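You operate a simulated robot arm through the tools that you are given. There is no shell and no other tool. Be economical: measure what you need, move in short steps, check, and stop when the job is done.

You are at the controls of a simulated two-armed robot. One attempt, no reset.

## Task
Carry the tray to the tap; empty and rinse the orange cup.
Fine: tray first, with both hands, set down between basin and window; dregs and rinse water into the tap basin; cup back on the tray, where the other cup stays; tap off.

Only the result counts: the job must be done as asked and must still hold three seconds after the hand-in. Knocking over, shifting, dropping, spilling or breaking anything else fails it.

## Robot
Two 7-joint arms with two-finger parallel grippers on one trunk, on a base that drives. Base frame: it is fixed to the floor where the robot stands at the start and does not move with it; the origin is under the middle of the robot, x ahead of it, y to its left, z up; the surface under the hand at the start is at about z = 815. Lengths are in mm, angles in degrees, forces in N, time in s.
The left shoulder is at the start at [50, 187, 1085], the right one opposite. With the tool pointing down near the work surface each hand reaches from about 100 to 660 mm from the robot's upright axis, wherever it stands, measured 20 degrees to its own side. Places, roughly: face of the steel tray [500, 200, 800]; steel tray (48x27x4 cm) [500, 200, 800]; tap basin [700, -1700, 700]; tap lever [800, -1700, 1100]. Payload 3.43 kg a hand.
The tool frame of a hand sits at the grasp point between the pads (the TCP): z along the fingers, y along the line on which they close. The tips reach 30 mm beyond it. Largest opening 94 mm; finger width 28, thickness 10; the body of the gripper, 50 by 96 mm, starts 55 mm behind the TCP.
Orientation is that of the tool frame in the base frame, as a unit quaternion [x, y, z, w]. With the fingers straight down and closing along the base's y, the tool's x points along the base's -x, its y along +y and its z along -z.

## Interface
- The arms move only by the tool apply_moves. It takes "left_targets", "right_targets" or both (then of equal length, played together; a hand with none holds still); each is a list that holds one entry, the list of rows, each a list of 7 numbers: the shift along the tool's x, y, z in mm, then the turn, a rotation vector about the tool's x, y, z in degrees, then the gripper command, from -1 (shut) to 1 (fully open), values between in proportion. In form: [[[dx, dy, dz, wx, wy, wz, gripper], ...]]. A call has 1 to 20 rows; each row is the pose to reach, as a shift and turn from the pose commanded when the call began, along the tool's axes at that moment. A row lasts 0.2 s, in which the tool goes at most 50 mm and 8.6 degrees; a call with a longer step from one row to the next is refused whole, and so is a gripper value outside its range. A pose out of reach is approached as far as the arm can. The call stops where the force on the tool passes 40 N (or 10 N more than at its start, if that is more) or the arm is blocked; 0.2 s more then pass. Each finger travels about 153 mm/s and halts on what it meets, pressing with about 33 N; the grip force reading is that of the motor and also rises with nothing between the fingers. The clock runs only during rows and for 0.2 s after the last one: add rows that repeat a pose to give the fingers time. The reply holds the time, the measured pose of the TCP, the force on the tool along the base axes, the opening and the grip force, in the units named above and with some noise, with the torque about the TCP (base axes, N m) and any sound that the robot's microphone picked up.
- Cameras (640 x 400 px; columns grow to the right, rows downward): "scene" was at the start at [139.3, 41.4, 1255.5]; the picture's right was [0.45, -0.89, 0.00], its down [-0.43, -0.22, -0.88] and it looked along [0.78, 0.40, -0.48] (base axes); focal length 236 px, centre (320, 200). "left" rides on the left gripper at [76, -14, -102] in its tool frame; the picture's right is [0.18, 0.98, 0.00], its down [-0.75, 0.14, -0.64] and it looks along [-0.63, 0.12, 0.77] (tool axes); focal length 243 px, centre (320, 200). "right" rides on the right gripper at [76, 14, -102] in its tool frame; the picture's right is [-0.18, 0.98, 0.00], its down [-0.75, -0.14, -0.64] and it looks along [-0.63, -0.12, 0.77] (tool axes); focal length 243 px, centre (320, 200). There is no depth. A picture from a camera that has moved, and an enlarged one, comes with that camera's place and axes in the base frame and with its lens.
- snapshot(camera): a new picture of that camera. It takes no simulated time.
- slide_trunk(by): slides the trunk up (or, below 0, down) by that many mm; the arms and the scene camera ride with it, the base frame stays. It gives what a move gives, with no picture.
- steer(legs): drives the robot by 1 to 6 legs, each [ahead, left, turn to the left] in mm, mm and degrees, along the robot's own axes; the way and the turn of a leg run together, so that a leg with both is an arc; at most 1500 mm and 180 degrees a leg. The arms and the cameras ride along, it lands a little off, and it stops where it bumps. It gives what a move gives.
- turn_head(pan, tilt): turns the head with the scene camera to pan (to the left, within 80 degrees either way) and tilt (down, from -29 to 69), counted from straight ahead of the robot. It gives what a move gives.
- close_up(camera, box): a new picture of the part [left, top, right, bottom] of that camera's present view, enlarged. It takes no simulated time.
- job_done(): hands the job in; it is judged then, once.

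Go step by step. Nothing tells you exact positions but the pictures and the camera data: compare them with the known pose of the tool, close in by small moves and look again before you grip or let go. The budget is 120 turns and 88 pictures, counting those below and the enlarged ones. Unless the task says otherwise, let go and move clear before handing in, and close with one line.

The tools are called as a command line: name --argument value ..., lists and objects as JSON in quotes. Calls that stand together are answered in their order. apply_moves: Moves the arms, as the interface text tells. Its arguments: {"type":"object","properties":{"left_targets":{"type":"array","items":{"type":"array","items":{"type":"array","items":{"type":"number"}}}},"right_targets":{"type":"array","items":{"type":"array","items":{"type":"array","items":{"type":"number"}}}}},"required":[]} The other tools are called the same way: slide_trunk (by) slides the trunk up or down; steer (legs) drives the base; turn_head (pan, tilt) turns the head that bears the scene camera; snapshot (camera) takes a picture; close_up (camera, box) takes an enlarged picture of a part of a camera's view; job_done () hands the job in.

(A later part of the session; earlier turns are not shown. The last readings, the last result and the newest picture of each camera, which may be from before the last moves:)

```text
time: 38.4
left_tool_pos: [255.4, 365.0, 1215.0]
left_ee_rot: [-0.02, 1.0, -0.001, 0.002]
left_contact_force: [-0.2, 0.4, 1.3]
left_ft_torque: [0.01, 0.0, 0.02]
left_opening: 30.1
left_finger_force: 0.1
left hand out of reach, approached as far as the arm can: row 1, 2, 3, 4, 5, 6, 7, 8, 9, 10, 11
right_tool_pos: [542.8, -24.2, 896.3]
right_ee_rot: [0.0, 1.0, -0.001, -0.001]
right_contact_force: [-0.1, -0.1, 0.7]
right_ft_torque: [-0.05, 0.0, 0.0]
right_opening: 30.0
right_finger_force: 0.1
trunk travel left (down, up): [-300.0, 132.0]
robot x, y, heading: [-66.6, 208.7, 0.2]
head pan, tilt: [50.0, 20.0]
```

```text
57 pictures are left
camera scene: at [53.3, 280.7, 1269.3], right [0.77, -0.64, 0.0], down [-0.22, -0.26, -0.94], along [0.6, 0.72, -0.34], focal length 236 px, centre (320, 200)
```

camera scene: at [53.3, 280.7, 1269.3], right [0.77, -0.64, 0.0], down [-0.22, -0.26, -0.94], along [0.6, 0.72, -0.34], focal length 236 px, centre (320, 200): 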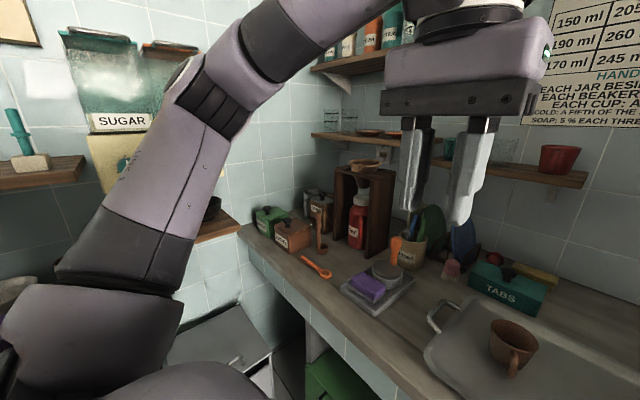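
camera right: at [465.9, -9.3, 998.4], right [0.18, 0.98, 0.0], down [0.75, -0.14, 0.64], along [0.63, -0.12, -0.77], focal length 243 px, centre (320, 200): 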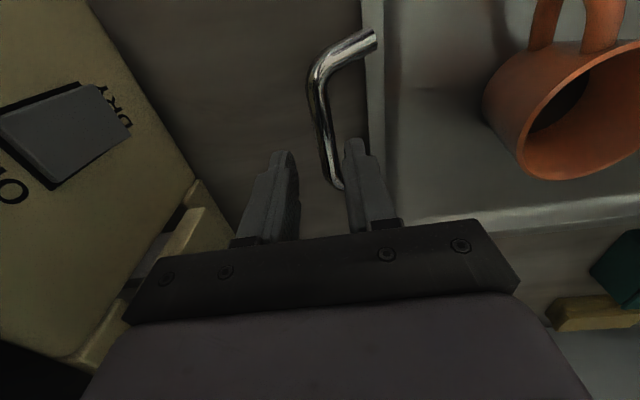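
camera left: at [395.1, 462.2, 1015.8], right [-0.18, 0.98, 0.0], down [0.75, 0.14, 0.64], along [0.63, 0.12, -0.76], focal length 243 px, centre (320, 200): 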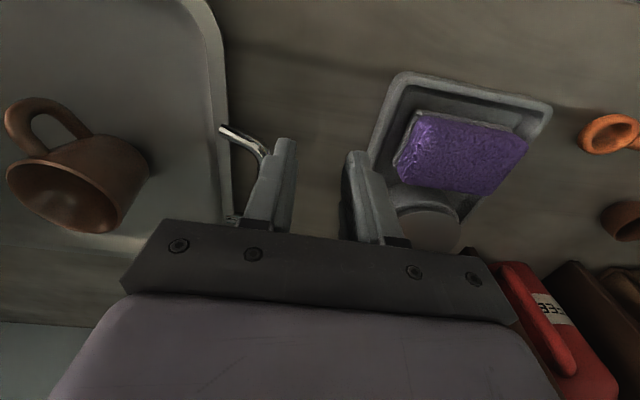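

The left wrist seems to be in a branch limited to ~97° between forearm and tool. Leaning the left fingers inward/forward should relieve this, and suits a round handle bar; I go forward-out with that tilt and test.

apply_moves --left_targets '[[[-30, 18, 20, 4, -2, 1, -0.36], [-60, 36, 40, 8, -4, 2, -0.36], [-90, 54, 60, 12, -6, 2.3, -0.36], [-120, 72, 80, 16, -8, 2.3, -0.36], [-150, 90, 100, 20, -10, 2.3, -0.36], [-180, 105, 120, 20, -10, 2.3, -0.36], [-215, 105, 135, 20, -10, 2.3, -0.36], [-250, 95, 155, 20, -10, 2.3, -0.36], [-285, 85, 180, 20, -10, 2.3, -0.36], [-285, 85, 220, 20, -10, 2.3, -0.36], [-285, 85, 250, 20, -10, 2.3, -0.36], [-285, 85, 250, 20, -10, 2.3, -0.36]]]'

snapshot --camera "scene"

```text
time: 41.0
left_tool_pos: [535.5, 463.2, 970.4]
left_ee_rot: [0.0, 0.98, -0.173, 0.093]
left_contact_force: [0.6, 0.6, -0.7]
left_ft_torque: [-0.01, 0.01, 0.02]
left_opening: 30.4
left_finger_force: 0.0
left hand out of reach, approached as far as the arm can: row 9, 10, 11, 12
right_tool_pos: [542.0, -24.1, 896.2]
right_ee_rot: [0.001, 1.0, -0.002, 0.0]
right_contact_force: [-0.6, 1.0, 0.4]
right_ft_torque: [0.0, -0.01, -0.02]
right_opening: 30.3
right_finger_force: 0.0
trunk travel left (down, up): [-300.0, 132.0]
robot x, y, heading: [-60.6, 211.3, 0.3]
head pan, tilt: [50.0, 20.0]
```

```text
56 pictures are left
camera scene: at [53.3, 280.7, 1269.3], right [0.77, -0.64, 0.0], down [-0.22, -0.26, -0.94], along [0.6, 0.72, -0.34], focal length 236 px, centre (320, 200)
```

scene: 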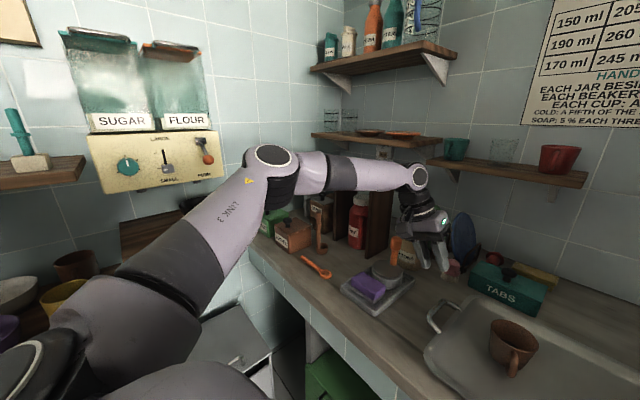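

apply_moves --left_targets '[[[0, -4, 0, 0, 0, 0, -0.36], [0, -12, 20, 0, 0, 0, -0.36], [6, -25, 40, 0, 0, 0, -0.36], [12, -37, 60, 0, 0, 0, -0.36], [12, -37, 60, 0, 0, 0, -0.36], [12, -37, 60, 0, 0, 0, -0.36]]]'

snapshot --camera "left"

```text
time: 42.4
left_tool_pos: [511.7, 419.4, 932.2]
left_ee_rot: [0.001, 0.981, -0.173, 0.092]
left_contact_force: [0.3, -0.2, 0.5]
left_ft_torque: [-0.02, 0.0, -0.01]
left_opening: 29.9
left_finger_force: 0.1
left hand out of reach, approached as far as the arm can: row 2, 3, 4, 5, 6
right_tool_pos: [542.5, -24.0, 896.2]
right_ee_rot: [0.0, 1.0, -0.003, 0.0]
right_contact_force: [0.2, 0.2, -0.1]
right_ft_torque: [0.0, -0.01, 0.01]
right_opening: 30.2
right_finger_force: 0.0
trunk travel left (down, up): [-300.0, 132.0]
robot x, y, heading: [-64.3, 206.6, -0.0]
head pan, tilt: [50.0, 20.0]
```

```text
55 pictures are left
camera left: at [416.1, 438.5, 1017.3], right [-0.15, 0.92, -0.37], down [0.63, 0.37, 0.68], along [0.76, -0.13, -0.63], focal length 243 px, centre (320, 200)
```

left: 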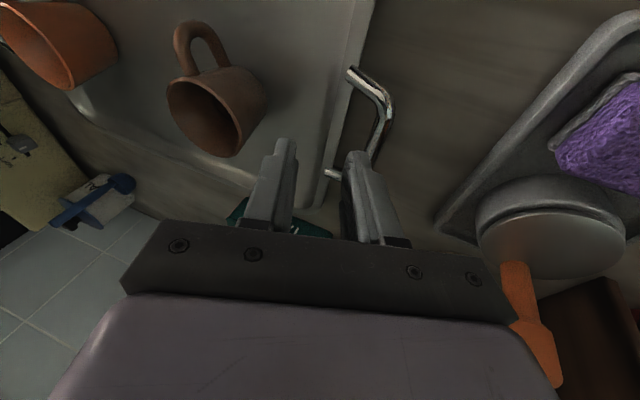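

turn_head --pan -50 --tilt 20

snapshot --camera "scene"

```text
time: 44.1
left_tool_pos: [511.2, 420.4, 932.9]
left_ee_rot: [0.001, 0.981, -0.173, 0.092]
left_contact_force: [-0.6, -0.1, -0.3]
left_ft_torque: [0.06, 0.0, 0.0]
left_opening: 30.0
left_finger_force: 0.0
right_tool_pos: [542.1, -23.3, 895.4]
right_ee_rot: [0.0, 1.0, -0.001, 0.0]
right_contact_force: [0.0, 0.4, -0.1]
right_ft_torque: [0.03, 0.01, -0.01]
right_opening: 29.8
right_finger_force: 0.0
trunk travel left (down, up): [-300.0, 132.0]
robot x, y, heading: [-65.2, 207.3, 0.1]
head pan, tilt: [-50.0, 20.0]
```

```text
54 pictures are left
camera scene: at [53.4, 138.1, 1269.3], right [-0.77, -0.64, 0.0], down [-0.22, 0.26, -0.94], along [0.6, -0.72, -0.34], focal length 236 px, centre (320, 200)
```

scene: 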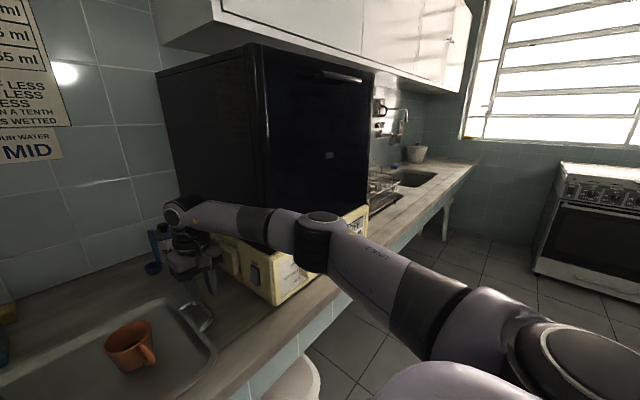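

The left elbow sits high (a shoulder limit), unlike the right one. I back away from the counter to have free space and lower the left hand there, which should force its elbow down.

apply_moves --right_targets '[[[0, 0, -40, 0, 0, 0, -0.36], [0, 0, -80, 0, 0, 0, -0.36]]]' --left_targets '[[[0, 0, -40, 0, 0, 0, -0.36], [0, 0, -80, 0, 0, 0, -0.36]]]'

steer --legs '[[-330, 0, 0]]'

turn_head --pan 50 --tilt 30

snapshot --camera "scene"

```text
time: 44.8
left_tool_pos: [495.7, 445.5, 1006.6]
left_ee_rot: [0.0, 0.981, -0.172, 0.092]
left_contact_force: [-0.2, 0.4, -0.5]
left_ft_torque: [-0.03, 0.0, 0.01]
left_opening: 30.0
left_finger_force: 0.1
right_tool_pos: [541.5, -24.9, 978.7]
right_ee_rot: [0.001, 1.0, -0.002, 0.0]
right_contact_force: [0.1, -0.6, 0.6]
right_ft_torque: [-0.02, 0.02, -0.01]
right_opening: 30.3
right_finger_force: 0.1
trunk travel left (down, up): [-300.0, 132.0]
robot x, y, heading: [-66.4, 211.7, -0.0]
head pan, tilt: [-50.0, 20.0]
```

```text
time: 46.9
left_tool_pos: [170.8, 446.1, 1007.7]
left_ee_rot: [0.002, 0.981, -0.172, 0.092]
left_contact_force: [0.3, -0.4, 0.3]
left_ft_torque: [0.01, -0.01, 0.05]
left_opening: 30.3
left_finger_force: 0.0
right_tool_pos: [215.9, -24.5, 976.9]
right_ee_rot: [0.0, 1.0, -0.002, 0.0]
right_contact_force: [0.0, 0.5, 0.3]
right_ft_torque: [0.0, -0.02, -0.01]
right_opening: 29.9
right_finger_force: 0.1
trunk travel left (down, up): [-300.0, 132.0]
robot x, y, heading: [-391.8, 209.0, -0.1]
head pan, tilt: [-50.0, 20.0]
```

```text
time: 48.7
left_tool_pos: [170.3, 444.7, 1007.3]
left_ee_rot: [0.001, 0.981, -0.172, 0.092]
left_contact_force: [-0.4, -0.1, 0.8]
left_ft_torque: [0.0, 0.01, 0.01]
left_opening: 30.1
left_finger_force: 0.0
right_tool_pos: [215.1, -24.8, 976.5]
right_ee_rot: [0.0, 1.0, -0.002, 0.0]
right_contact_force: [0.3, 0.4, -0.5]
right_ft_torque: [0.0, -0.01, -0.01]
right_opening: 30.0
right_finger_force: 0.0
trunk travel left (down, up): [-300.0, 132.0]
robot x, y, heading: [-390.7, 212.4, 0.2]
head pan, tilt: [50.0, 30.0]
```

```text
53 pictures are left
camera scene: at [-274.6, 278.7, 1253.2], right [0.76, -0.64, 0.0], down [-0.32, -0.38, -0.87], along [0.56, 0.66, -0.5], focal length 236 px, centre (320, 200)
```

scene: 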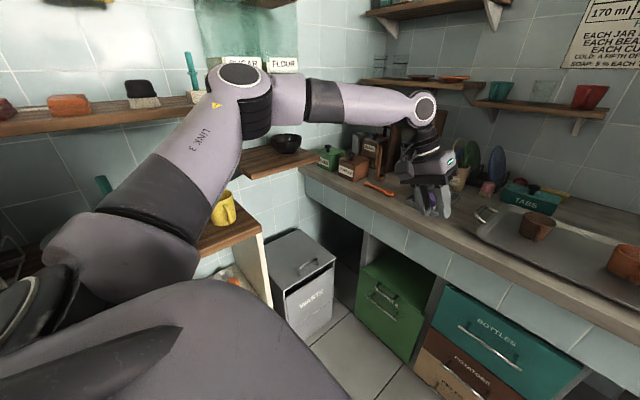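

apply_moves --left_targets '[[[15.5, 16, 34.5, -3, 1.5, 0, -0.36], [31, 32, 69, -6, 3, 0, -0.36], [46.5, 48, 103.5, -9, 4.5, 0, -0.36], [62, 64, 138, -12, 6, 0, -0.36], [77.5, 80, 172.5, -15, 7.5, 0, -0.36], [93, 96, 207, -18, 9, 0, -0.36], [108.8, 111.4, 241.5, -20, 10, 0, -0.36], [108.8, 111.4, 241.5, -20, 10, 0, -0.36]]]'

snapshot --camera "scene"

```text
time: 50.5
left_tool_pos: [68.3, 495.2, 777.9]
left_ee_rot: [0.0, 1.0, 0.001, 0.005]
left_contact_force: [0.1, 0.0, 0.5]
left_ft_torque: [-0.03, -0.03, 0.02]
left_opening: 30.0
left_finger_force: 0.2
left hand out of reach, approached as far as the arm can: row 5, 6, 7, 8
right_tool_pos: [216.0, -25.9, 975.3]
right_ee_rot: [0.0, 1.0, -0.001, 0.001]
right_contact_force: [0.0, 0.8, 0.1]
right_ft_torque: [-0.02, -0.01, 0.02]
right_opening: 30.0
right_finger_force: 0.2
trunk travel left (down, up): [-300.0, 132.0]
robot x, y, heading: [-391.5, 209.8, -0.0]
head pan, tilt: [50.0, 30.0]
```

```text
52 pictures are left
camera scene: at [-274.6, 278.8, 1253.2], right [0.77, -0.64, 0.0], down [-0.32, -0.38, -0.87], along [0.56, 0.66, -0.5], focal length 236 px, centre (320, 200)
```

scene: 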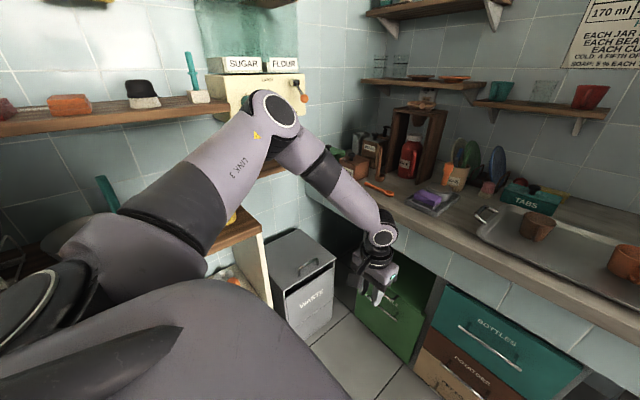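

Elbow still stays up. I explore a low inward loop in free space to shift the elbow, ending at the handle-equivalent pose.

apply_moves --left_targets '[[[0, -40, -20, 0, 0, 0, -0.36], [0, -80, -40, 0, 0, 0, -0.36], [0, -120, -60, 0, 0, 0, -0.36], [0, -160, -60, 0, 0, 0, -0.36], [0, -200, -60, 0, 0, 0, -0.36], [0, -200, -60, 0, 0, 0, -0.36], [-40, -200, -60, 0, 0, 0, -0.36], [-80, -200, -60, 0, 0, 0, -0.36], [-120, -200, -60, 0, 0, 0, -0.36], [-130, -160, -80, 0, 0, 0, -0.36], [-140, -120, -100, 0, 0, 0, -0.36], [-140, -80, -117, 0, 0, 0, -0.36], [-140, -52, -117, 0, 0, 0, -0.36], [-140, -52, -117, 0, 0, 0, -0.36]]]'

snapshot --camera "scene"

```text
time: 53.5
left_tool_pos: [146.7, 475.8, 915.6]
left_ee_rot: [-0.001, 1.0, 0.0, 0.005]
left_contact_force: [-0.3, 0.1, -1.0]
left_ft_torque: [-0.02, 0.0, 0.0]
left_opening: 30.2
left_finger_force: 0.1
left hand out of reach, approached as far as the arm can: row 1, 2, 3, 4, 5, 6, 7, 8, 9, 10, 11, 12, 13, 14
right_tool_pos: [216.6, -23.2, 976.7]
right_ee_rot: [0.0, 1.0, -0.002, 0.001]
right_contact_force: [0.0, 0.1, 0.4]
right_ft_torque: [0.04, -0.02, 0.02]
right_opening: 30.2
right_finger_force: 0.0
trunk travel left (down, up): [-300.0, 132.0]
robot x, y, heading: [-390.3, 208.4, -0.1]
head pan, tilt: [50.0, 30.0]
```

```text
51 pictures are left
camera scene: at [-274.6, 278.8, 1253.2], right [0.77, -0.64, 0.0], down [-0.32, -0.38, -0.87], along [0.56, 0.66, -0.5], focal length 236 px, centre (320, 200)
```

scene: 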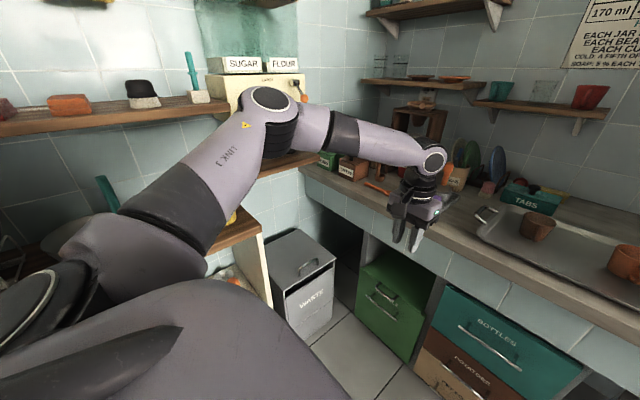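

The left wrist has a consistent reach boundary (about 480 ahead and at least 85 outward of the shoulder). A stronger lean of the left tool (22° inward, 20° forward) puts the handle inside it; I set that lean here in free space.

apply_moves --left_targets '[[[-5, -8, -15, 5.45, -4.94, -0.96, -0.36], [-12, -20, -30, 10.9, -9.87, -1.92, -0.36], [-20, -35, -44, 16.35, -14.8, -2.88, -0.36], [-32, -52, -44, 21.8, -19.75, -3.84, -0.36], [-32, -52, -44, 21.8, -19.75, -3.84, -0.36]]]'

```text
time: 54.7
left_tool_pos: [179.1, 423.0, 959.8]
left_ee_rot: [-0.032, 0.966, -0.188, 0.176]
left_contact_force: [0.4, 0.4, 0.0]
left_ft_torque: [0.02, -0.02, 0.03]
left_opening: 30.1
left_finger_force: 0.0
right_tool_pos: [216.0, -24.5, 976.8]
right_ee_rot: [0.0, 1.0, -0.002, 0.0]
right_contact_force: [0.0, -0.5, 1.1]
right_ft_torque: [0.05, 0.04, 0.0]
right_opening: 30.2
right_finger_force: 0.1
trunk travel left (down, up): [-300.0, 132.0]
robot x, y, heading: [-394.1, 210.8, -0.2]
head pan, tilt: [50.0, 30.0]
```

Reached exactly. I test here, in free space, that it can go down to the handle height as well.

apply_moves --left_targets '[[[4, 11, 35, 0, 0, 0, -0.36], [9, 22, 70, 0, 0, 0, -0.36], [13, 33, 105, 0, 0, 0, -0.36], [13, 33, 105, 0, 0, 0, -0.36]]]'

```text
time: 55.7
left_tool_pos: [186.3, 425.9, 864.4]
left_ee_rot: [-0.032, 0.966, -0.187, 0.176]
left_contact_force: [0.2, -0.2, 0.3]
left_ft_torque: [0.03, -0.01, 0.01]
left_opening: 30.1
left_finger_force: 0.0
left hand out of reach, approached as far as the arm can: row 3, 4
right_tool_pos: [216.3, -25.0, 975.8]
right_ee_rot: [0.0, 1.0, -0.001, 0.0]
right_contact_force: [0.2, -0.2, 0.5]
right_ft_torque: [-0.04, -0.01, 0.04]
right_opening: 30.0
right_finger_force: 0.0
trunk travel left (down, up): [-300.0, 132.0]
robot x, y, heading: [-392.0, 207.3, -0.4]
head pan, tilt: [50.0, 30.0]
```

Nearly there; a slightly lower trunk and a slightly closer base cover the rest. I raise the left hand, lower the trunk 70 mm and drive back to the tray.

apply_moves --left_targets '[[[0, 0, -40, 0, 0, 0, -0.36], [0, -10, -80, 0, 0, 0, -0.36], [0, -30, -120, 0, 0, 0, -0.36], [0, -55, -165, 0, 0, 0, -0.36]]]' --right_targets '[[[0, 0, -20, 0, 0, 0, -0.36], [0, 0, -40, 0, 0, 0, -0.36], [0, 0, -60, 0, 0, 0, -0.36], [0, 0, -60, 0, 0, 0, -0.36]]]'

slide_trunk --by -70

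steer --legs '[[347, 13, 0]]'

turn_head --pan 0 --tilt 45

snapshot --camera "scene"

snapshot --camera "left"

```text
refused: row 4 steps farther than a row can; nothing moved
```

```text
time: 56.8
left_tool_pos: [187.3, 424.7, 794.1]
left_ee_rot: [-0.032, 0.966, -0.188, 0.175]
left_contact_force: [0.2, 1.0, 0.2]
left_ft_torque: [0.0, -0.02, 0.0]
left_opening: 30.4
left_finger_force: 0.0
right_tool_pos: [214.8, -24.6, 906.3]
right_ee_rot: [0.0, 1.0, -0.001, -0.001]
right_contact_force: [-0.5, 0.3, 0.4]
right_ft_torque: [-0.01, 0.0, -0.03]
right_opening: 30.4
right_finger_force: 0.0
trunk travel left (down, up): [-230.0, 202.0]
robot x, y, heading: [-389.0, 205.3, -0.1]
head pan, tilt: [50.0, 30.0]
```

```text
time: 58.2
left_tool_pos: [340.6, 431.2, 794.5]
left_ee_rot: [-0.031, 0.968, -0.187, 0.164]
left_contact_force: [-4.0, 1.4, 3.7]
left_ft_torque: [-0.06, 0.0, -0.07]
left_opening: 29.9
left_finger_force: 0.0
right_tool_pos: [375.7, -19.7, 906.5]
right_ee_rot: [0.001, 1.0, -0.003, 0.0]
right_contact_force: [-0.1, 0.7, -0.1]
right_ft_torque: [-0.01, 0.01, 0.01]
right_opening: 29.8
right_finger_force: 0.0
trunk travel left (down, up): [-230.0, 202.0]
robot x, y, heading: [-231.1, 216.7, 0.1]
head pan, tilt: [50.0, 30.0]
stopped in leg 1: the force on the tool passed its limit at 200 N (the readings are from after the stop); the commanded pose is now the measured one
```

```text
time: 59.4
left_tool_pos: [340.0, 430.2, 794.3]
left_ee_rot: [-0.031, 0.968, -0.186, 0.165]
left_contact_force: [-7.4, 1.5, 2.9]
left_ft_torque: [-0.05, 0.03, -0.13]
left_opening: 30.3
left_finger_force: 0.0
right_tool_pos: [373.6, -20.4, 906.1]
right_ee_rot: [0.001, 1.0, -0.002, 0.0]
right_contact_force: [0.4, 0.2, -0.5]
right_ft_torque: [0.0, 0.03, 0.02]
right_opening: 29.9
right_finger_force: 0.1
trunk travel left (down, up): [-230.0, 202.0]
robot x, y, heading: [-230.5, 210.1, -0.2]
head pan, tilt: [0.0, 45.0]
```

```text
50 pictures are left
camera scene: at [-92.2, 215.5, 1160.7], right [0.0, -1.0, 0.0], down [-0.71, 0.0, -0.71], along [0.71, 0.0, -0.71], focal length 236 px, centre (320, 200)
```

scene: 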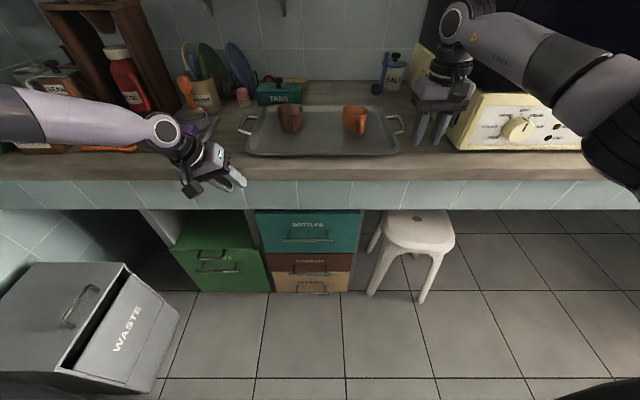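

```text
49 pictures are left
camera left: at [233.3, 443.6, 865.8], right [-0.17, 0.89, -0.42], down [0.5, 0.45, 0.74], along [0.85, -0.08, -0.52], focal length 243 px, centre (320, 200)
```

left: 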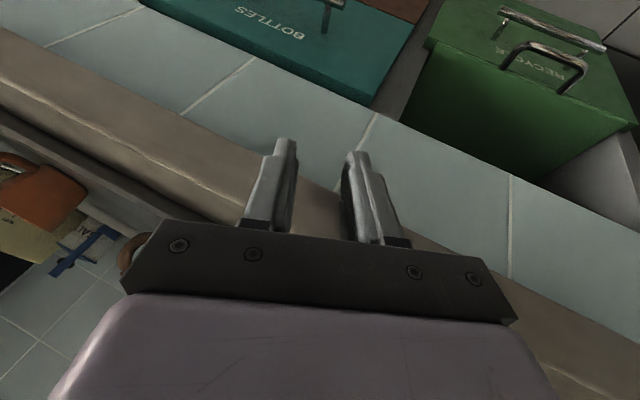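

I must own a slip: the refused move let the drive bring the left hand against the fixed counter edge; tray and cups look undisturbed. I back off 170 mm first.

steer --legs '[[-170, 0, 0]]'

```text
time: 60.9
left_tool_pos: [168.9, 431.2, 794.0]
left_ee_rot: [-0.032, 0.968, -0.187, 0.165]
left_contact_force: [-0.1, -0.5, -1.3]
left_ft_torque: [0.03, -0.01, -0.02]
left_opening: 30.2
left_finger_force: 0.1
right_tool_pos: [205.5, -19.0, 906.5]
right_ee_rot: [0.0, 1.0, -0.002, -0.002]
right_contact_force: [0.1, 0.0, -0.7]
right_ft_torque: [-0.01, 0.01, 0.03]
right_opening: 30.2
right_finger_force: 0.0
trunk travel left (down, up): [-230.0, 202.0]
robot x, y, heading: [-402.8, 214.9, -0.1]
head pan, tilt: [0.0, 45.0]
```

apply_moves --left_targets '[[[-11, -12, -29, 0, -0.6, 0, -0.36], [-22, -25, -58, 0, -1.2, 0, -0.36], [-33, -37, -87, 0, -1.2, 0, -0.36], [-44, -50, -116, 0, -1.2, 0, -0.36], [-54, -62, -144, 0, -1.2, 0, -0.36], [-54, -62, -144, 0, -1.2, 0, -0.36]]]' --right_targets '[[[0, 0, -20, 0, 0, 0, -0.36], [0, 0, -40, 0, 0, 0, -0.36], [0, 0, -60, 0, 0, 0, -0.36], [0, 0, -60, 0, 0, 0, -0.36], [0, 0, -60, 0, 0, 0, -0.36], [0, 0, -60, 0, 0, 0, -0.36]]]'

```text
time: 62.3
left_tool_pos: [172.9, 432.4, 960.4]
left_ee_rot: [-0.034, 0.966, -0.186, 0.174]
left_contact_force: [-0.1, -0.2, -0.2]
left_ft_torque: [-0.01, 0.01, -0.02]
left_opening: 30.0
left_finger_force: 0.0
right_tool_pos: [204.9, -17.9, 966.7]
right_ee_rot: [0.0, 1.0, -0.003, -0.001]
right_contact_force: [0.2, -0.8, 0.2]
right_ft_torque: [0.02, 0.02, 0.0]
right_opening: 30.1
right_finger_force: 0.2
trunk travel left (down, up): [-230.0, 202.0]
robot x, y, heading: [-402.9, 212.7, -0.1]
head pan, tilt: [0.0, 45.0]
```

Hands are high; now I drive to the tray.

steer --legs '[[357, 9, 0]]'

snapshot --camera "left"

snapshot --camera "right"

```text
time: 64.6
left_tool_pos: [530.3, 438.5, 960.4]
left_ee_rot: [-0.031, 0.967, -0.187, 0.173]
left_contact_force: [0.9, 0.2, -0.7]
left_ft_torque: [0.01, -0.03, -0.02]
left_opening: 29.9
left_finger_force: 0.0
right_tool_pos: [561.7, -12.5, 967.3]
right_ee_rot: [0.001, 1.0, -0.003, -0.001]
right_contact_force: [-0.4, -0.1, -0.5]
right_ft_torque: [0.03, 0.02, 0.01]
right_opening: 30.1
right_finger_force: 0.0
trunk travel left (down, up): [-230.0, 202.0]
robot x, y, heading: [-45.5, 223.5, -0.2]
head pan, tilt: [0.0, 45.0]
```

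```text
48 pictures are left
camera left: at [423.4, 450.8, 1029.7], right [-0.17, 0.89, -0.43], down [0.48, 0.45, 0.75], along [0.86, -0.08, -0.51], focal length 243 px, centre (320, 200)
```

left: 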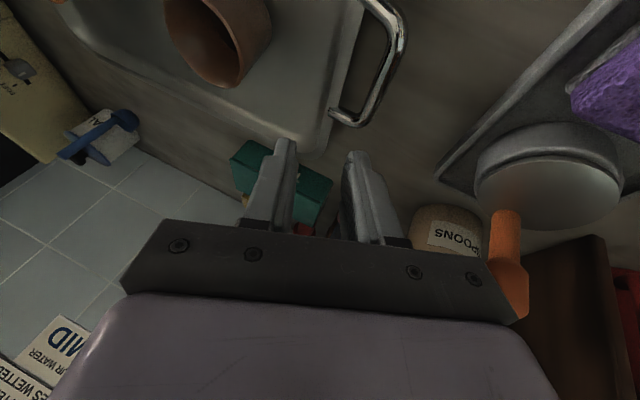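

```text
47 pictures are left
camera right: at [485.6, 3.3, 1069.1], right [0.19, 0.98, 0.0], down [0.75, -0.14, 0.64], along [0.63, -0.12, -0.77], focal length 243 px, centre (320, 200)
```

right: 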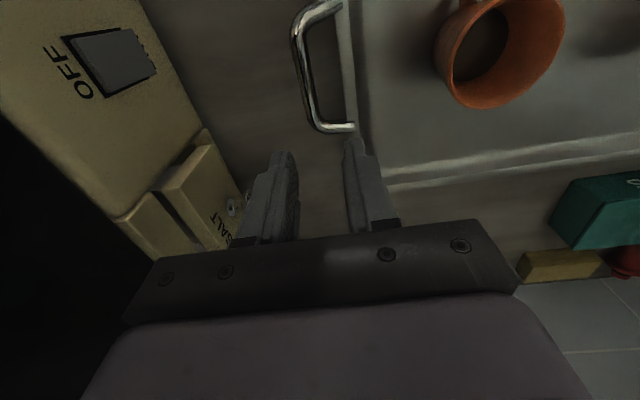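

Left bar lies near [540,442,837]; right bar about 7 mm right and 22 mm behind the right TCP. I move both to just above the bars along their approach lines.

apply_moves --left_targets '[[[10, 17, 17, 0, 0, 0, -0.44], [20, 34, 34, 0, 0, 0, -0.44], [30, 50, 51, 0, 0, 0, -0.44], [30, 50, 51, 0, 0, 0, -0.44]]]' --right_targets '[[[8, -3, 28, 0, 0, 0, -0.44], [15, -6, 56, 0, 0, 0, -0.44], [22, -9, 82, 0, 0, 0, -0.44], [22, -9, 82, 0, 0, 0, -0.44]]]'

snapshot --camera "left"

snapshot --camera "right"

```text
time: 65.6
left_tool_pos: [521.2, 463.9, 886.4]
left_ee_rot: [-0.031, 0.966, -0.187, 0.174]
left_contact_force: [-0.2, 0.4, -0.1]
left_ft_torque: [-0.01, -0.01, -0.02]
left_opening: 26.2
left_finger_force: 0.0
right_tool_pos: [541.5, -22.2, 884.7]
right_ee_rot: [0.002, 1.0, -0.002, -0.001]
right_contact_force: [0.7, -0.3, 0.5]
right_ft_torque: [-0.01, 0.0, -0.01]
right_opening: 26.5
right_finger_force: 0.1
trunk travel left (down, up): [-230.0, 202.0]
robot x, y, heading: [-45.1, 220.2, -0.2]
head pan, tilt: [0.0, 45.0]
```

```text
46 pictures are left
camera left: at [412.7, 476.1, 956.3], right [-0.17, 0.89, -0.43], down [0.48, 0.45, 0.75], along [0.86, -0.08, -0.51], focal length 243 px, centre (320, 200)
```

left: 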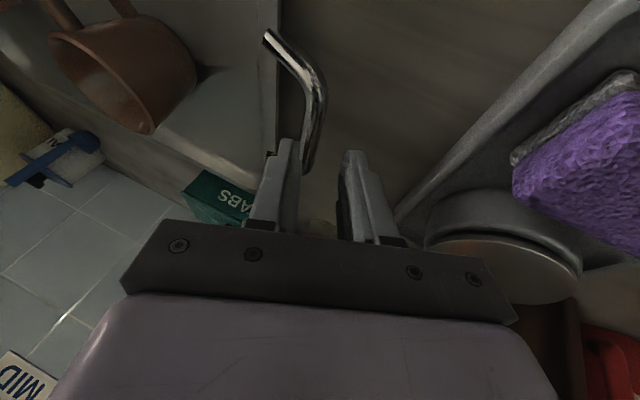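

```text
45 pictures are left
camera right: at [463.5, -6.1, 987.2], right [0.19, 0.98, 0.0], down [0.75, -0.14, 0.64], along [0.63, -0.12, -0.77], focal length 243 px, centre (320, 200)
```

right: 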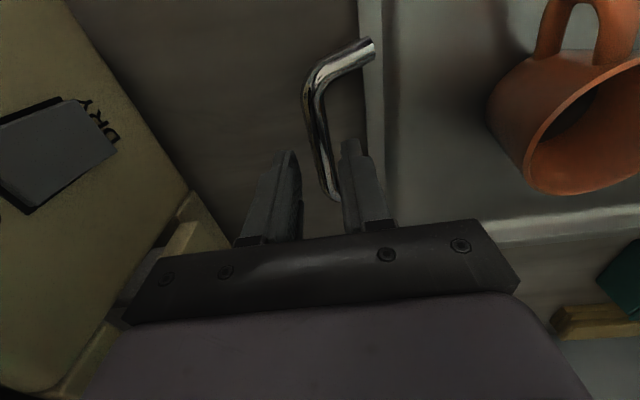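

Alignment good: right centred, left needs 4 mm inward. I descend onto the bars, fingers still open.

apply_moves --left_targets '[[[0, -4, 10, 0, 0, 0, -0.44], [0, -4, 20, 0, 0, 0, -0.44], [0, -4, 30, 0, 0, 0, -0.44], [0, -4, 40, 0, 0, 0, -0.44], [0, -4, 40, 0, 0, 0, -0.44]]]' --right_targets '[[[0, 0, 9, 0, 0, 0, -0.44], [0, 0, 18, 0, 0, 0, -0.44], [0, 0, 27, 0, 0, 0, -0.44], [0, 0, 35, 0, 0, 0, -0.44], [0, 0, 35, 0, 0, 0, -0.44]]]'

snapshot --camera "left"

snapshot --camera "right"

```text
time: 66.8
left_tool_pos: [534.4, 444.8, 853.8]
left_ee_rot: [-0.032, 0.966, -0.187, 0.174]
left_contact_force: [0.4, -0.1, -0.4]
left_ft_torque: [-0.03, 0.02, 0.02]
left_opening: 26.3
left_finger_force: 0.1
right_tool_pos: [540.5, -21.3, 848.9]
right_ee_rot: [0.002, 1.0, -0.002, -0.001]
right_contact_force: [0.1, 0.6, -0.1]
right_ft_torque: [-0.03, 0.0, 0.0]
right_opening: 26.4
right_finger_force: 0.1
trunk travel left (down, up): [-230.0, 202.0]
robot x, y, heading: [-44.0, 226.8, -0.2]
head pan, tilt: [0.0, 45.0]
```

```text
44 pictures are left
camera left: at [426.9, 457.9, 923.6], right [-0.17, 0.89, -0.43], down [0.48, 0.45, 0.75], along [0.86, -0.08, -0.51], focal length 243 px, centre (320, 200)
```

left: 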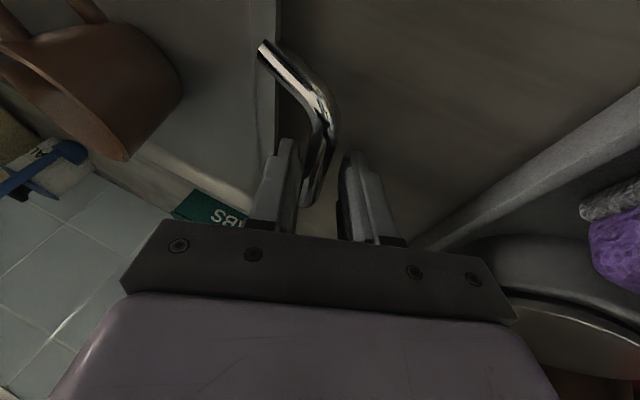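

```text
43 pictures are left
camera right: at [463.5, -6.1, 952.5], right [0.19, 0.98, 0.0], down [0.75, -0.14, 0.64], along [0.63, -0.12, -0.77], focal length 243 px, centre (320, 200)
```

right: 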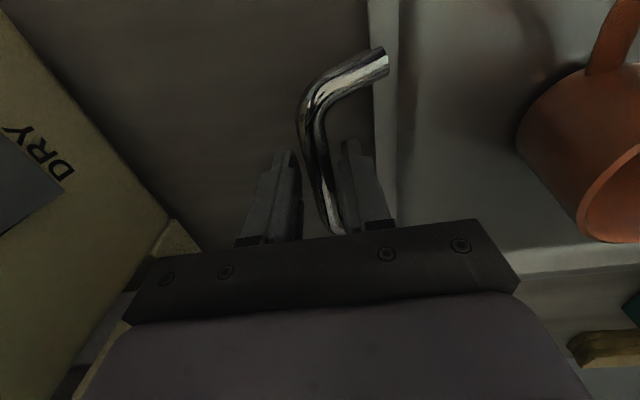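

Both bars lie between the fingers with no contact force. I close both grippers.

apply_moves --left_targets '[[[0, 0, 0, 0, 0, 0, -1], [0, 0, 0, 0, 0, 0, -1], [0, 0, 0, 0, 0, 0, -1], [0, 0, 0, 0, 0, 0, -1]]]' --right_targets '[[[0, 0, 0, 0, 0, 0, -1], [0, 0, 0, 0, 0, 0, -1], [0, 0, 0, 0, 0, 0, -1], [0, 0, 0, 0, 0, 0, -1]]]'

```text
time: 67.8
left_tool_pos: [534.5, 443.2, 855.6]
left_ee_rot: [-0.03, 0.966, -0.188, 0.174]
left_contact_force: [2.5, -16.9, 2.5]
left_ft_torque: [-0.26, 0.05, 0.31]
left_opening: 13.4
left_finger_force: 33.3
right_tool_pos: [540.4, -20.5, 850.1]
right_ee_rot: [0.001, 1.0, -0.001, 0.0]
right_contact_force: [-1.7, 14.0, 0.3]
right_ft_torque: [0.13, -0.38, 0.06]
right_opening: 13.4
right_finger_force: 32.9
trunk travel left (down, up): [-230.0, 202.0]
robot x, y, heading: [-42.8, 225.8, 0.0]
head pan, tilt: [0.0, 45.0]
```

Both handles are gripped (13.4 mm). I lift with the trunk, first 40 mm, and check that the tray stays level.

slide_trunk --by 40

snapshot --camera "scene"

```text
time: 68.6
left_tool_pos: [536.0, 443.8, 892.3]
left_ee_rot: [-0.031, 0.966, -0.187, 0.173]
left_contact_force: [1.2, -20.9, -4.6]
left_ft_torque: [-0.28, -0.1, 0.35]
left_opening: 13.6
left_finger_force: 33.0
right_tool_pos: [540.6, -19.3, 889.3]
right_ee_rot: [0.0, 1.0, 0.0, -0.002]
right_contact_force: [-1.0, 21.9, -4.3]
right_ft_torque: [0.16, 0.11, 0.08]
right_opening: 13.6
right_finger_force: 32.7
trunk travel left (down, up): [-270.0, 162.0]
robot x, y, heading: [-46.0, 224.6, -0.2]
head pan, tilt: [0.0, 45.0]
```

```text
42 pictures are left
camera scene: at [96.5, 223.5, 1200.4], right [0.0, -1.0, 0.0], down [-0.71, 0.0, -0.71], along [0.71, 0.0, -0.71], focal length 236 px, centre (320, 200)
```

scene: 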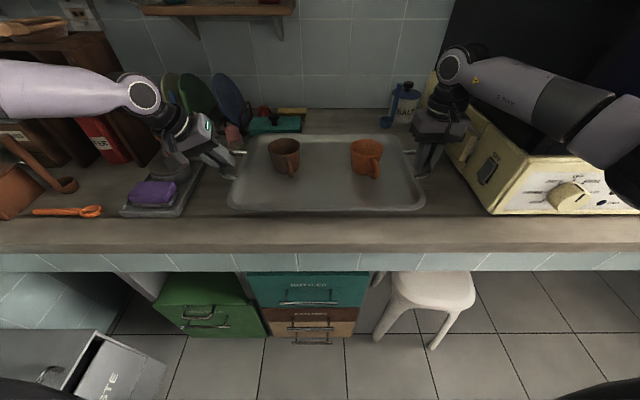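

The tray is lifted level with cups upright. I raise it a further 60 mm and back away slowly from the counter.

slide_trunk --by 60

steer --legs '[[-100, 0, 0], [-260, 0, 0]]'

turn_head --pan -60 --tilt 15

snapshot --camera "scene"

```text
time: 69.6
left_tool_pos: [535.5, 446.2, 954.4]
left_ee_rot: [-0.032, 0.966, -0.187, 0.174]
left_contact_force: [0.9, -23.2, -4.1]
left_ft_torque: [-0.28, 0.35, 0.14]
left_opening: 13.1
left_finger_force: 33.0
right_tool_pos: [541.0, -19.4, 949.3]
right_ee_rot: [-0.001, 1.0, 0.0, -0.001]
right_contact_force: [-0.8, 22.9, -4.6]
right_ft_torque: [0.23, -0.32, 0.08]
right_opening: 13.6
right_finger_force: 33.6
trunk travel left (down, up): [-330.0, 102.0]
robot x, y, heading: [-42.3, 222.1, -0.1]
head pan, tilt: [0.0, 45.0]
```

```text
time: 72.2
left_tool_pos: [175.6, 446.7, 955.6]
left_ee_rot: [-0.032, 0.966, -0.188, 0.173]
left_contact_force: [0.9, -22.7, -3.8]
left_ft_torque: [-0.28, 0.08, 0.18]
left_opening: 13.5
left_finger_force: 33.7
right_tool_pos: [181.6, -16.5, 949.7]
right_ee_rot: [0.0, 1.0, 0.0, -0.001]
right_contact_force: [-0.3, 22.9, -4.9]
right_ft_torque: [0.21, -0.09, 0.02]
right_opening: 13.6
right_finger_force: 33.0
trunk travel left (down, up): [-330.0, 102.0]
robot x, y, heading: [-399.6, 224.1, -0.3]
head pan, tilt: [0.0, 45.0]
```

```text
time: 73.5
left_tool_pos: [176.0, 446.7, 953.8]
left_ee_rot: [-0.032, 0.966, -0.188, 0.173]
left_contact_force: [1.0, -2.0, -4.2]
left_ft_torque: [-0.01, 0.0, 0.33]
left_opening: 13.4
left_finger_force: 32.7
right_tool_pos: [181.8, -17.2, 949.8]
right_ee_rot: [0.0, 1.0, 0.0, -0.001]
right_contact_force: [-1.0, 1.9, -5.4]
right_ft_torque: [0.02, -0.07, 0.07]
right_opening: 13.6
right_finger_force: 32.7
trunk travel left (down, up): [-330.0, 102.0]
robot x, y, heading: [-402.8, 225.5, -0.2]
head pan, tilt: [-60.0, 15.0]
```

```text
41 pictures are left
camera scene: at [-297.0, 144.0, 1307.3], right [-0.87, -0.5, 0.0], down [-0.13, 0.22, -0.97], along [0.48, -0.84, -0.26], focal length 236 px, centre (320, 200)
```

scene: 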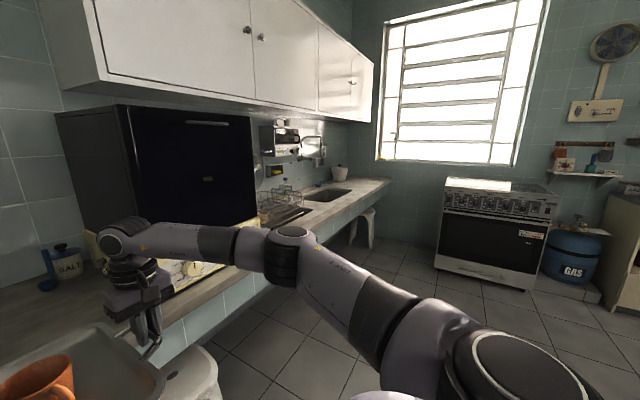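

Tray steady, the way along the counter is free. I drive 1500 mm to the right.

steer --legs '[[0, -1500, 0]]'

turn_head --pan -30 --tilt 25

snapshot --camera "scene"

```text
time: 86.8
left_tool_pos: [172.1, -1055.2, 953.6]
left_ee_rot: [-0.033, 0.966, -0.187, 0.173]
left_contact_force: [1.0, -2.1, -4.6]
left_ft_torque: [-0.01, 0.02, 0.25]
left_opening: 13.9
left_finger_force: 33.0
right_tool_pos: [176.9, -1520.0, 950.2]
right_ee_rot: [-0.001, 1.0, 0.0, -0.002]
right_contact_force: [-0.6, 3.6, -5.1]
right_ft_torque: [0.06, -0.06, 0.03]
right_opening: 13.4
right_finger_force: 32.3
trunk travel left (down, up): [-330.0, 102.0]
robot x, y, heading: [-405.3, -1278.3, -0.3]
head pan, tilt: [-60.0, 15.0]
```

```text
time: 87.8
left_tool_pos: [172.1, -1056.1, 954.0]
left_ee_rot: [-0.034, 0.967, -0.186, 0.173]
left_contact_force: [0.2, -1.0, -5.0]
left_ft_torque: [0.03, 0.0, 0.3]
left_opening: 13.6
left_finger_force: 32.7
right_tool_pos: [179.2, -1519.2, 949.4]
right_ee_rot: [-0.001, 1.0, 0.0, -0.003]
right_contact_force: [-1.3, 1.3, -6.3]
right_ft_torque: [-0.02, 0.03, 0.02]
right_opening: 13.4
right_finger_force: 32.8
trunk travel left (down, up): [-330.0, 102.0]
robot x, y, heading: [-408.7, -1275.0, -0.3]
head pan, tilt: [-30.0, 25.0]
```

```text
40 pictures are left
camera scene: at [-267.5, -1323.5, 1291.1], right [-0.5, -0.86, 0.0], down [-0.37, 0.21, -0.91], along [0.78, -0.46, -0.42], focal length 236 px, centre (320, 200)
```

scene: 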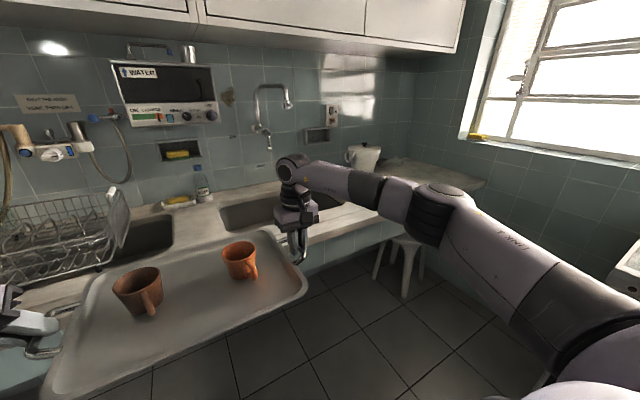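

I see two basins: left with a spray hose, right with a gooseneck tap. I zoom on the signs and the tap.

close_up --camera "scene" --box '[0, 50, 240, 200]'

close_up --camera "scene" --box '[200, 70, 360, 240]'

close_up --camera "scene" --box '[320, 120, 500, 240]'

```text
2.67 times, centred on (120, 125) of scene
camera zoom: at [-267.5, -1323.5, 1291.1], right [-0.5, -0.86, 0.0], down [-0.37, 0.21, -0.91], along [0.78, -0.46, -0.42], focal length 628 px, centre (853, 400)
```

zoom: 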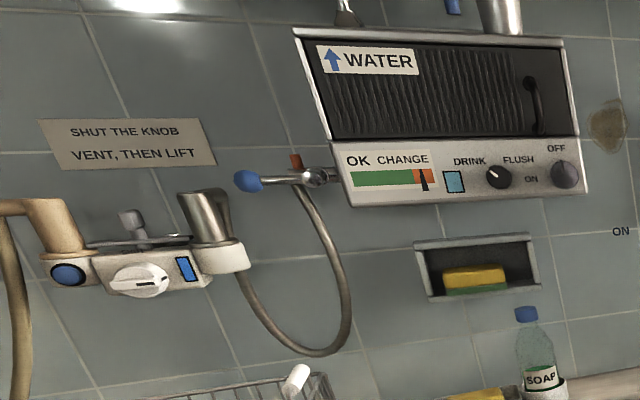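

```text
2.35 times, centred on (280, 155) of scene
camera zoom: at [-267.5, -1323.5, 1291.1], right [-0.5, -0.86, 0.0], down [-0.37, 0.21, -0.91], along [0.78, -0.46, -0.42], focal length 554 px, centre (414, 306)
```

zoom: 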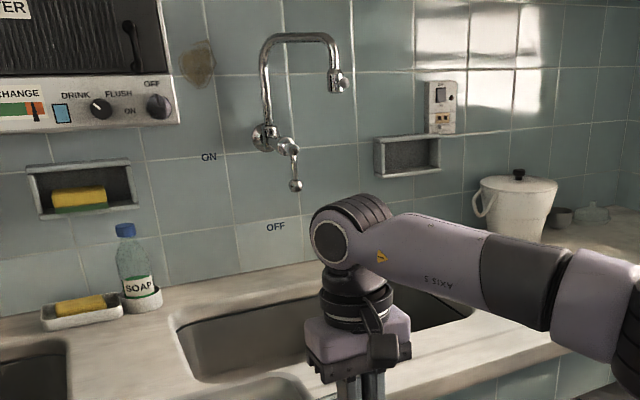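

```text
3.33 times, centred on (410, 180) of scene
camera zoom: at [-267.5, -1323.5, 1291.1], right [-0.5, -0.86, 0.0], down [-0.37, 0.21, -0.91], along [0.78, -0.46, -0.42], focal length 785 px, centre (20, 267)
```

zoom: 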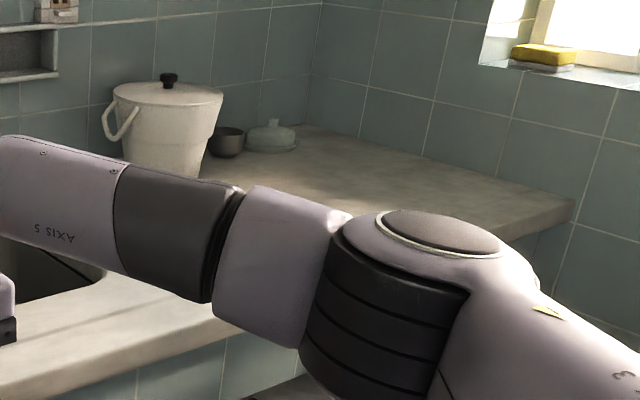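

The tap lever hangs down at OFF, ON is to its left; the right basin spans about y −1400…−1945, and the free counter beyond it runs to the window wall at y≈−2800. I drive further right in steps.

steer --legs '[[0, -400, 0], [200, -300, 0]]'

turn_head --pan -70 --tilt 30

snapshot --camera "scene"

turn_head --pan -15 --tilt 35

snapshot --camera "scene"

```text
time: 94.4
left_tool_pos: [358.4, -1660.1, 951.4]
left_ee_rot: [-0.036, 0.967, -0.186, 0.172]
left_contact_force: [0.5, -0.1, -4.6]
left_ft_torque: [0.01, -0.17, 0.32]
left_opening: 13.4
left_finger_force: 33.1
right_tool_pos: [367.5, -2123.5, 946.3]
right_ee_rot: [-0.003, 1.0, -0.001, -0.005]
right_contact_force: [-1.4, 1.1, -4.8]
right_ft_torque: [0.02, 0.18, 0.02]
right_opening: 13.5
right_finger_force: 33.3
trunk travel left (down, up): [-330.0, 102.0]
robot x, y, heading: [-217.6, -1887.2, 0.3]
head pan, tilt: [-30.0, 25.0]
stopped in leg 2: the robot was blocked; the commanded pose is now the measured one
```

```text
time: 95.5
left_tool_pos: [358.8, -1659.4, 953.2]
left_ee_rot: [-0.036, 0.967, -0.186, 0.172]
left_contact_force: [0.3, -1.3, -5.3]
left_ft_torque: [0.04, 0.03, 0.21]
left_opening: 13.7
left_finger_force: 33.0
right_tool_pos: [367.5, -2123.1, 948.8]
right_ee_rot: [-0.004, 1.0, -0.001, -0.003]
right_contact_force: [-0.4, 1.0, -4.9]
right_ft_torque: [0.04, -0.02, 0.03]
right_opening: 13.3
right_finger_force: 32.7
trunk travel left (down, up): [-330.0, 102.0]
robot x, y, heading: [-220.9, -1879.2, 0.3]
head pan, tilt: [-70.0, 30.0]
```

```text
36 pictures are left
camera scene: at [-127.7, -1969.5, 1283.1], right [-0.94, -0.35, 0.0], down [-0.17, 0.47, -0.87], along [0.3, -0.81, -0.5], focal length 236 px, centre (320, 200)
```

scene: 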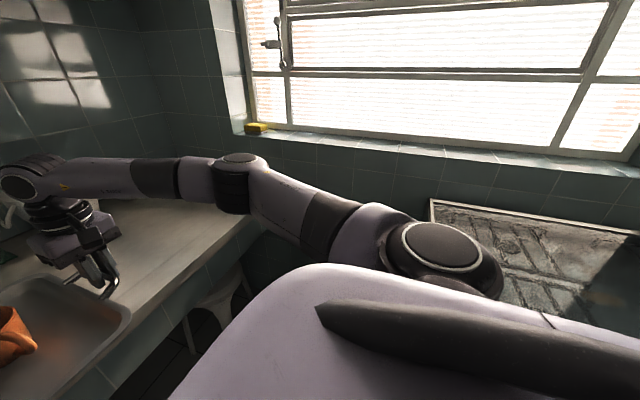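

```text
time: 96.7
left_tool_pos: [360.2, -1660.2, 953.1]
left_ee_rot: [-0.036, 0.966, -0.187, 0.173]
left_contact_force: [0.3, -1.6, -4.8]
left_ft_torque: [0.02, 0.15, 0.17]
left_opening: 13.4
left_finger_force: 32.8
right_tool_pos: [369.2, -2124.3, 948.2]
right_ee_rot: [-0.004, 1.0, -0.001, -0.004]
right_contact_force: [-0.4, 0.3, -5.0]
right_ft_torque: [0.03, -0.12, 0.04]
right_opening: 13.6
right_finger_force: 32.6
trunk travel left (down, up): [-330.0, 102.0]
robot x, y, heading: [-218.2, -1885.9, 0.1]
head pan, tilt: [-15.0, 35.0]
```

```text
35 pictures are left
camera scene: at [-73.9, -1907.2, 1275.3], right [-0.26, -0.97, 0.0], down [-0.56, 0.15, -0.82], along [0.79, -0.21, -0.57], focal length 236 px, centre (320, 200)
```

scene: 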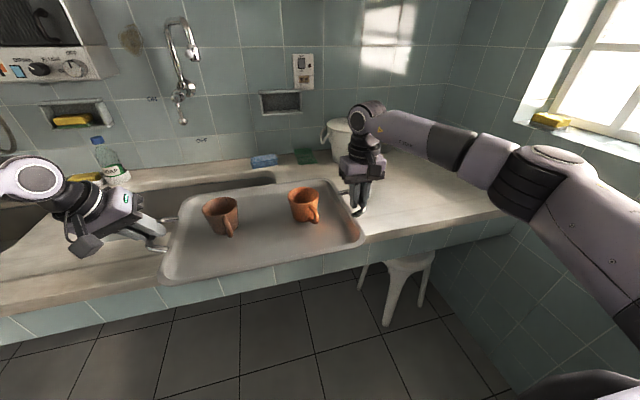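

The base was blocked on its right by the stove. I ease off to the left, move ahead (tray well above the counter), and then try to the right again in front of the stove's corner.

steer --legs '[[0, 25, 0], [170, 0, 0]]'

turn_head --pan -80 --tilt 50

snapshot --camera "scene"

```text
time: 98.7
left_tool_pos: [527.4, -1633.3, 952.6]
left_ee_rot: [-0.035, 0.966, -0.187, 0.173]
left_contact_force: [1.2, -1.0, -5.0]
left_ft_torque: [0.04, 0.06, 0.2]
left_opening: 13.4
left_finger_force: 33.4
right_tool_pos: [537.1, -2097.8, 947.6]
right_ee_rot: [-0.002, 1.0, -0.001, -0.003]
right_contact_force: [-0.1, 0.9, -4.9]
right_ft_torque: [0.02, -0.05, 0.0]
right_opening: 13.6
right_finger_force: 33.4
trunk travel left (down, up): [-330.0, 102.0]
robot x, y, heading: [-47.9, -1858.3, 0.3]
head pan, tilt: [-15.0, 35.0]
```

```text
time: 100.0
left_tool_pos: [527.4, -1633.0, 952.6]
left_ee_rot: [-0.035, 0.966, -0.187, 0.172]
left_contact_force: [0.2, -1.1, -6.4]
left_ft_torque: [-0.01, 0.05, 0.22]
left_opening: 13.6
left_finger_force: 32.7
right_tool_pos: [537.0, -2098.1, 949.3]
right_ee_rot: [-0.004, 1.0, -0.001, -0.002]
right_contact_force: [-0.7, 1.7, -5.1]
right_ft_torque: [0.01, -0.06, 0.0]
right_opening: 13.4
right_finger_force: 33.4
trunk travel left (down, up): [-330.0, 102.0]
robot x, y, heading: [-49.3, -1862.6, 0.3]
head pan, tilt: [-80.0, 50.0]
```

```text
34 pictures are left
camera scene: at [23.4, -1934.7, 1253.6], right [-0.98, -0.18, 0.0], down [-0.14, 0.75, -0.64], along [0.11, -0.63, -0.77], focal length 236 px, centre (320, 200)
```

scene: 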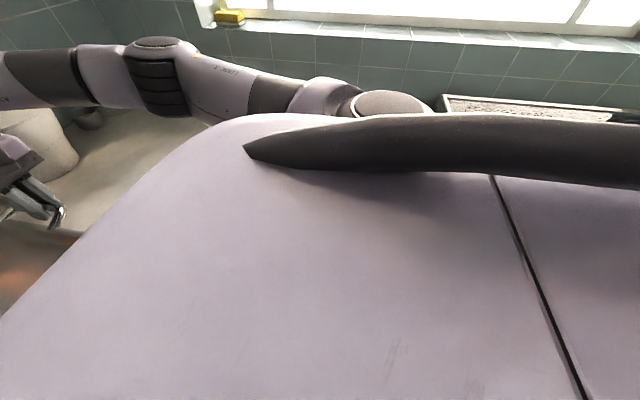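

steer --legs '[[0, -150, 0]]'

```text
time: 101.6
left_tool_pos: [531.2, -1727.5, 951.2]
left_ee_rot: [-0.035, 0.967, -0.187, 0.17]
left_contact_force: [1.6, -0.5, -5.0]
left_ft_torque: [-0.02, -0.19, 0.31]
left_opening: 13.5
left_finger_force: 33.0
right_tool_pos: [538.2, -2192.5, 947.5]
right_ee_rot: [-0.001, 1.0, -0.001, -0.006]
right_contact_force: [-1.2, 1.6, -4.6]
right_ft_torque: [0.04, 0.21, 0.07]
right_opening: 13.5
right_finger_force: 32.9
trunk travel left (down, up): [-330.0, 102.0]
robot x, y, heading: [-42.6, -1948.2, -0.0]
head pan, tilt: [-80.0, 50.0]
stopped in leg 1: the robot was blocked; the commanded pose is now the measured one
```

The base behaves like a circle of ~360 mm radius against the stove corner. With the robot turned 20° to the right and a bit further ahead, the tray can come down at about [575,-2200], beyond the basin; I go there in steps.

steer --legs '[[0, 25, 0], [78, 0, 0], [0, 0, -20]]'

turn_head --pan 0 --tilt 40

snapshot --camera "scene"

```text
time: 104.2
left_tool_pos: [650.2, -1912.0, 952.9]
left_ee_rot: [0.133, 0.958, -0.213, 0.137]
left_contact_force: [0.2, -1.3, -4.3]
left_ft_torque: [0.08, 0.15, 0.25]
left_opening: 13.6
left_finger_force: 33.0
right_tool_pos: [500.0, -2352.6, 947.2]
right_ee_rot: [0.171, 0.985, 0.0, -0.003]
right_contact_force: [0.0, 0.5, -5.1]
right_ft_torque: [-0.05, -0.18, 0.05]
right_opening: 13.5
right_finger_force: 33.4
trunk travel left (down, up): [-330.0, 102.0]
robot x, y, heading: [31.7, -1926.1, -20.1]
head pan, tilt: [-80.0, 50.0]
```

```text
time: 105.8
left_tool_pos: [649.5, -1912.7, 952.3]
left_ee_rot: [0.133, 0.958, -0.213, 0.137]
left_contact_force: [0.4, -1.0, -5.0]
left_ft_torque: [0.04, 0.07, 0.28]
left_opening: 13.5
left_finger_force: 33.2
right_tool_pos: [498.9, -2350.9, 948.9]
right_ee_rot: [0.171, 0.985, 0.0, -0.003]
right_contact_force: [-0.6, 1.5, -4.5]
right_ft_torque: [-0.04, -0.07, 0.14]
right_opening: 13.2
right_finger_force: 32.8
trunk travel left (down, up): [-330.0, 102.0]
robot x, y, heading: [30.0, -1920.9, -19.9]
head pan, tilt: [0.0, 40.0]
```

```text
33 pictures are left
camera scene: at [166.7, -1973.9, 1267.7], right [-0.34, -0.94, 0.0], down [-0.61, 0.22, -0.77], along [0.72, -0.26, -0.64], focal length 236 px, centre (320, 200)
```

scene: 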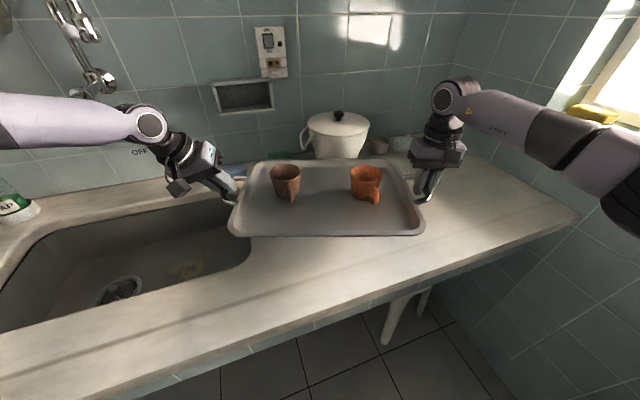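

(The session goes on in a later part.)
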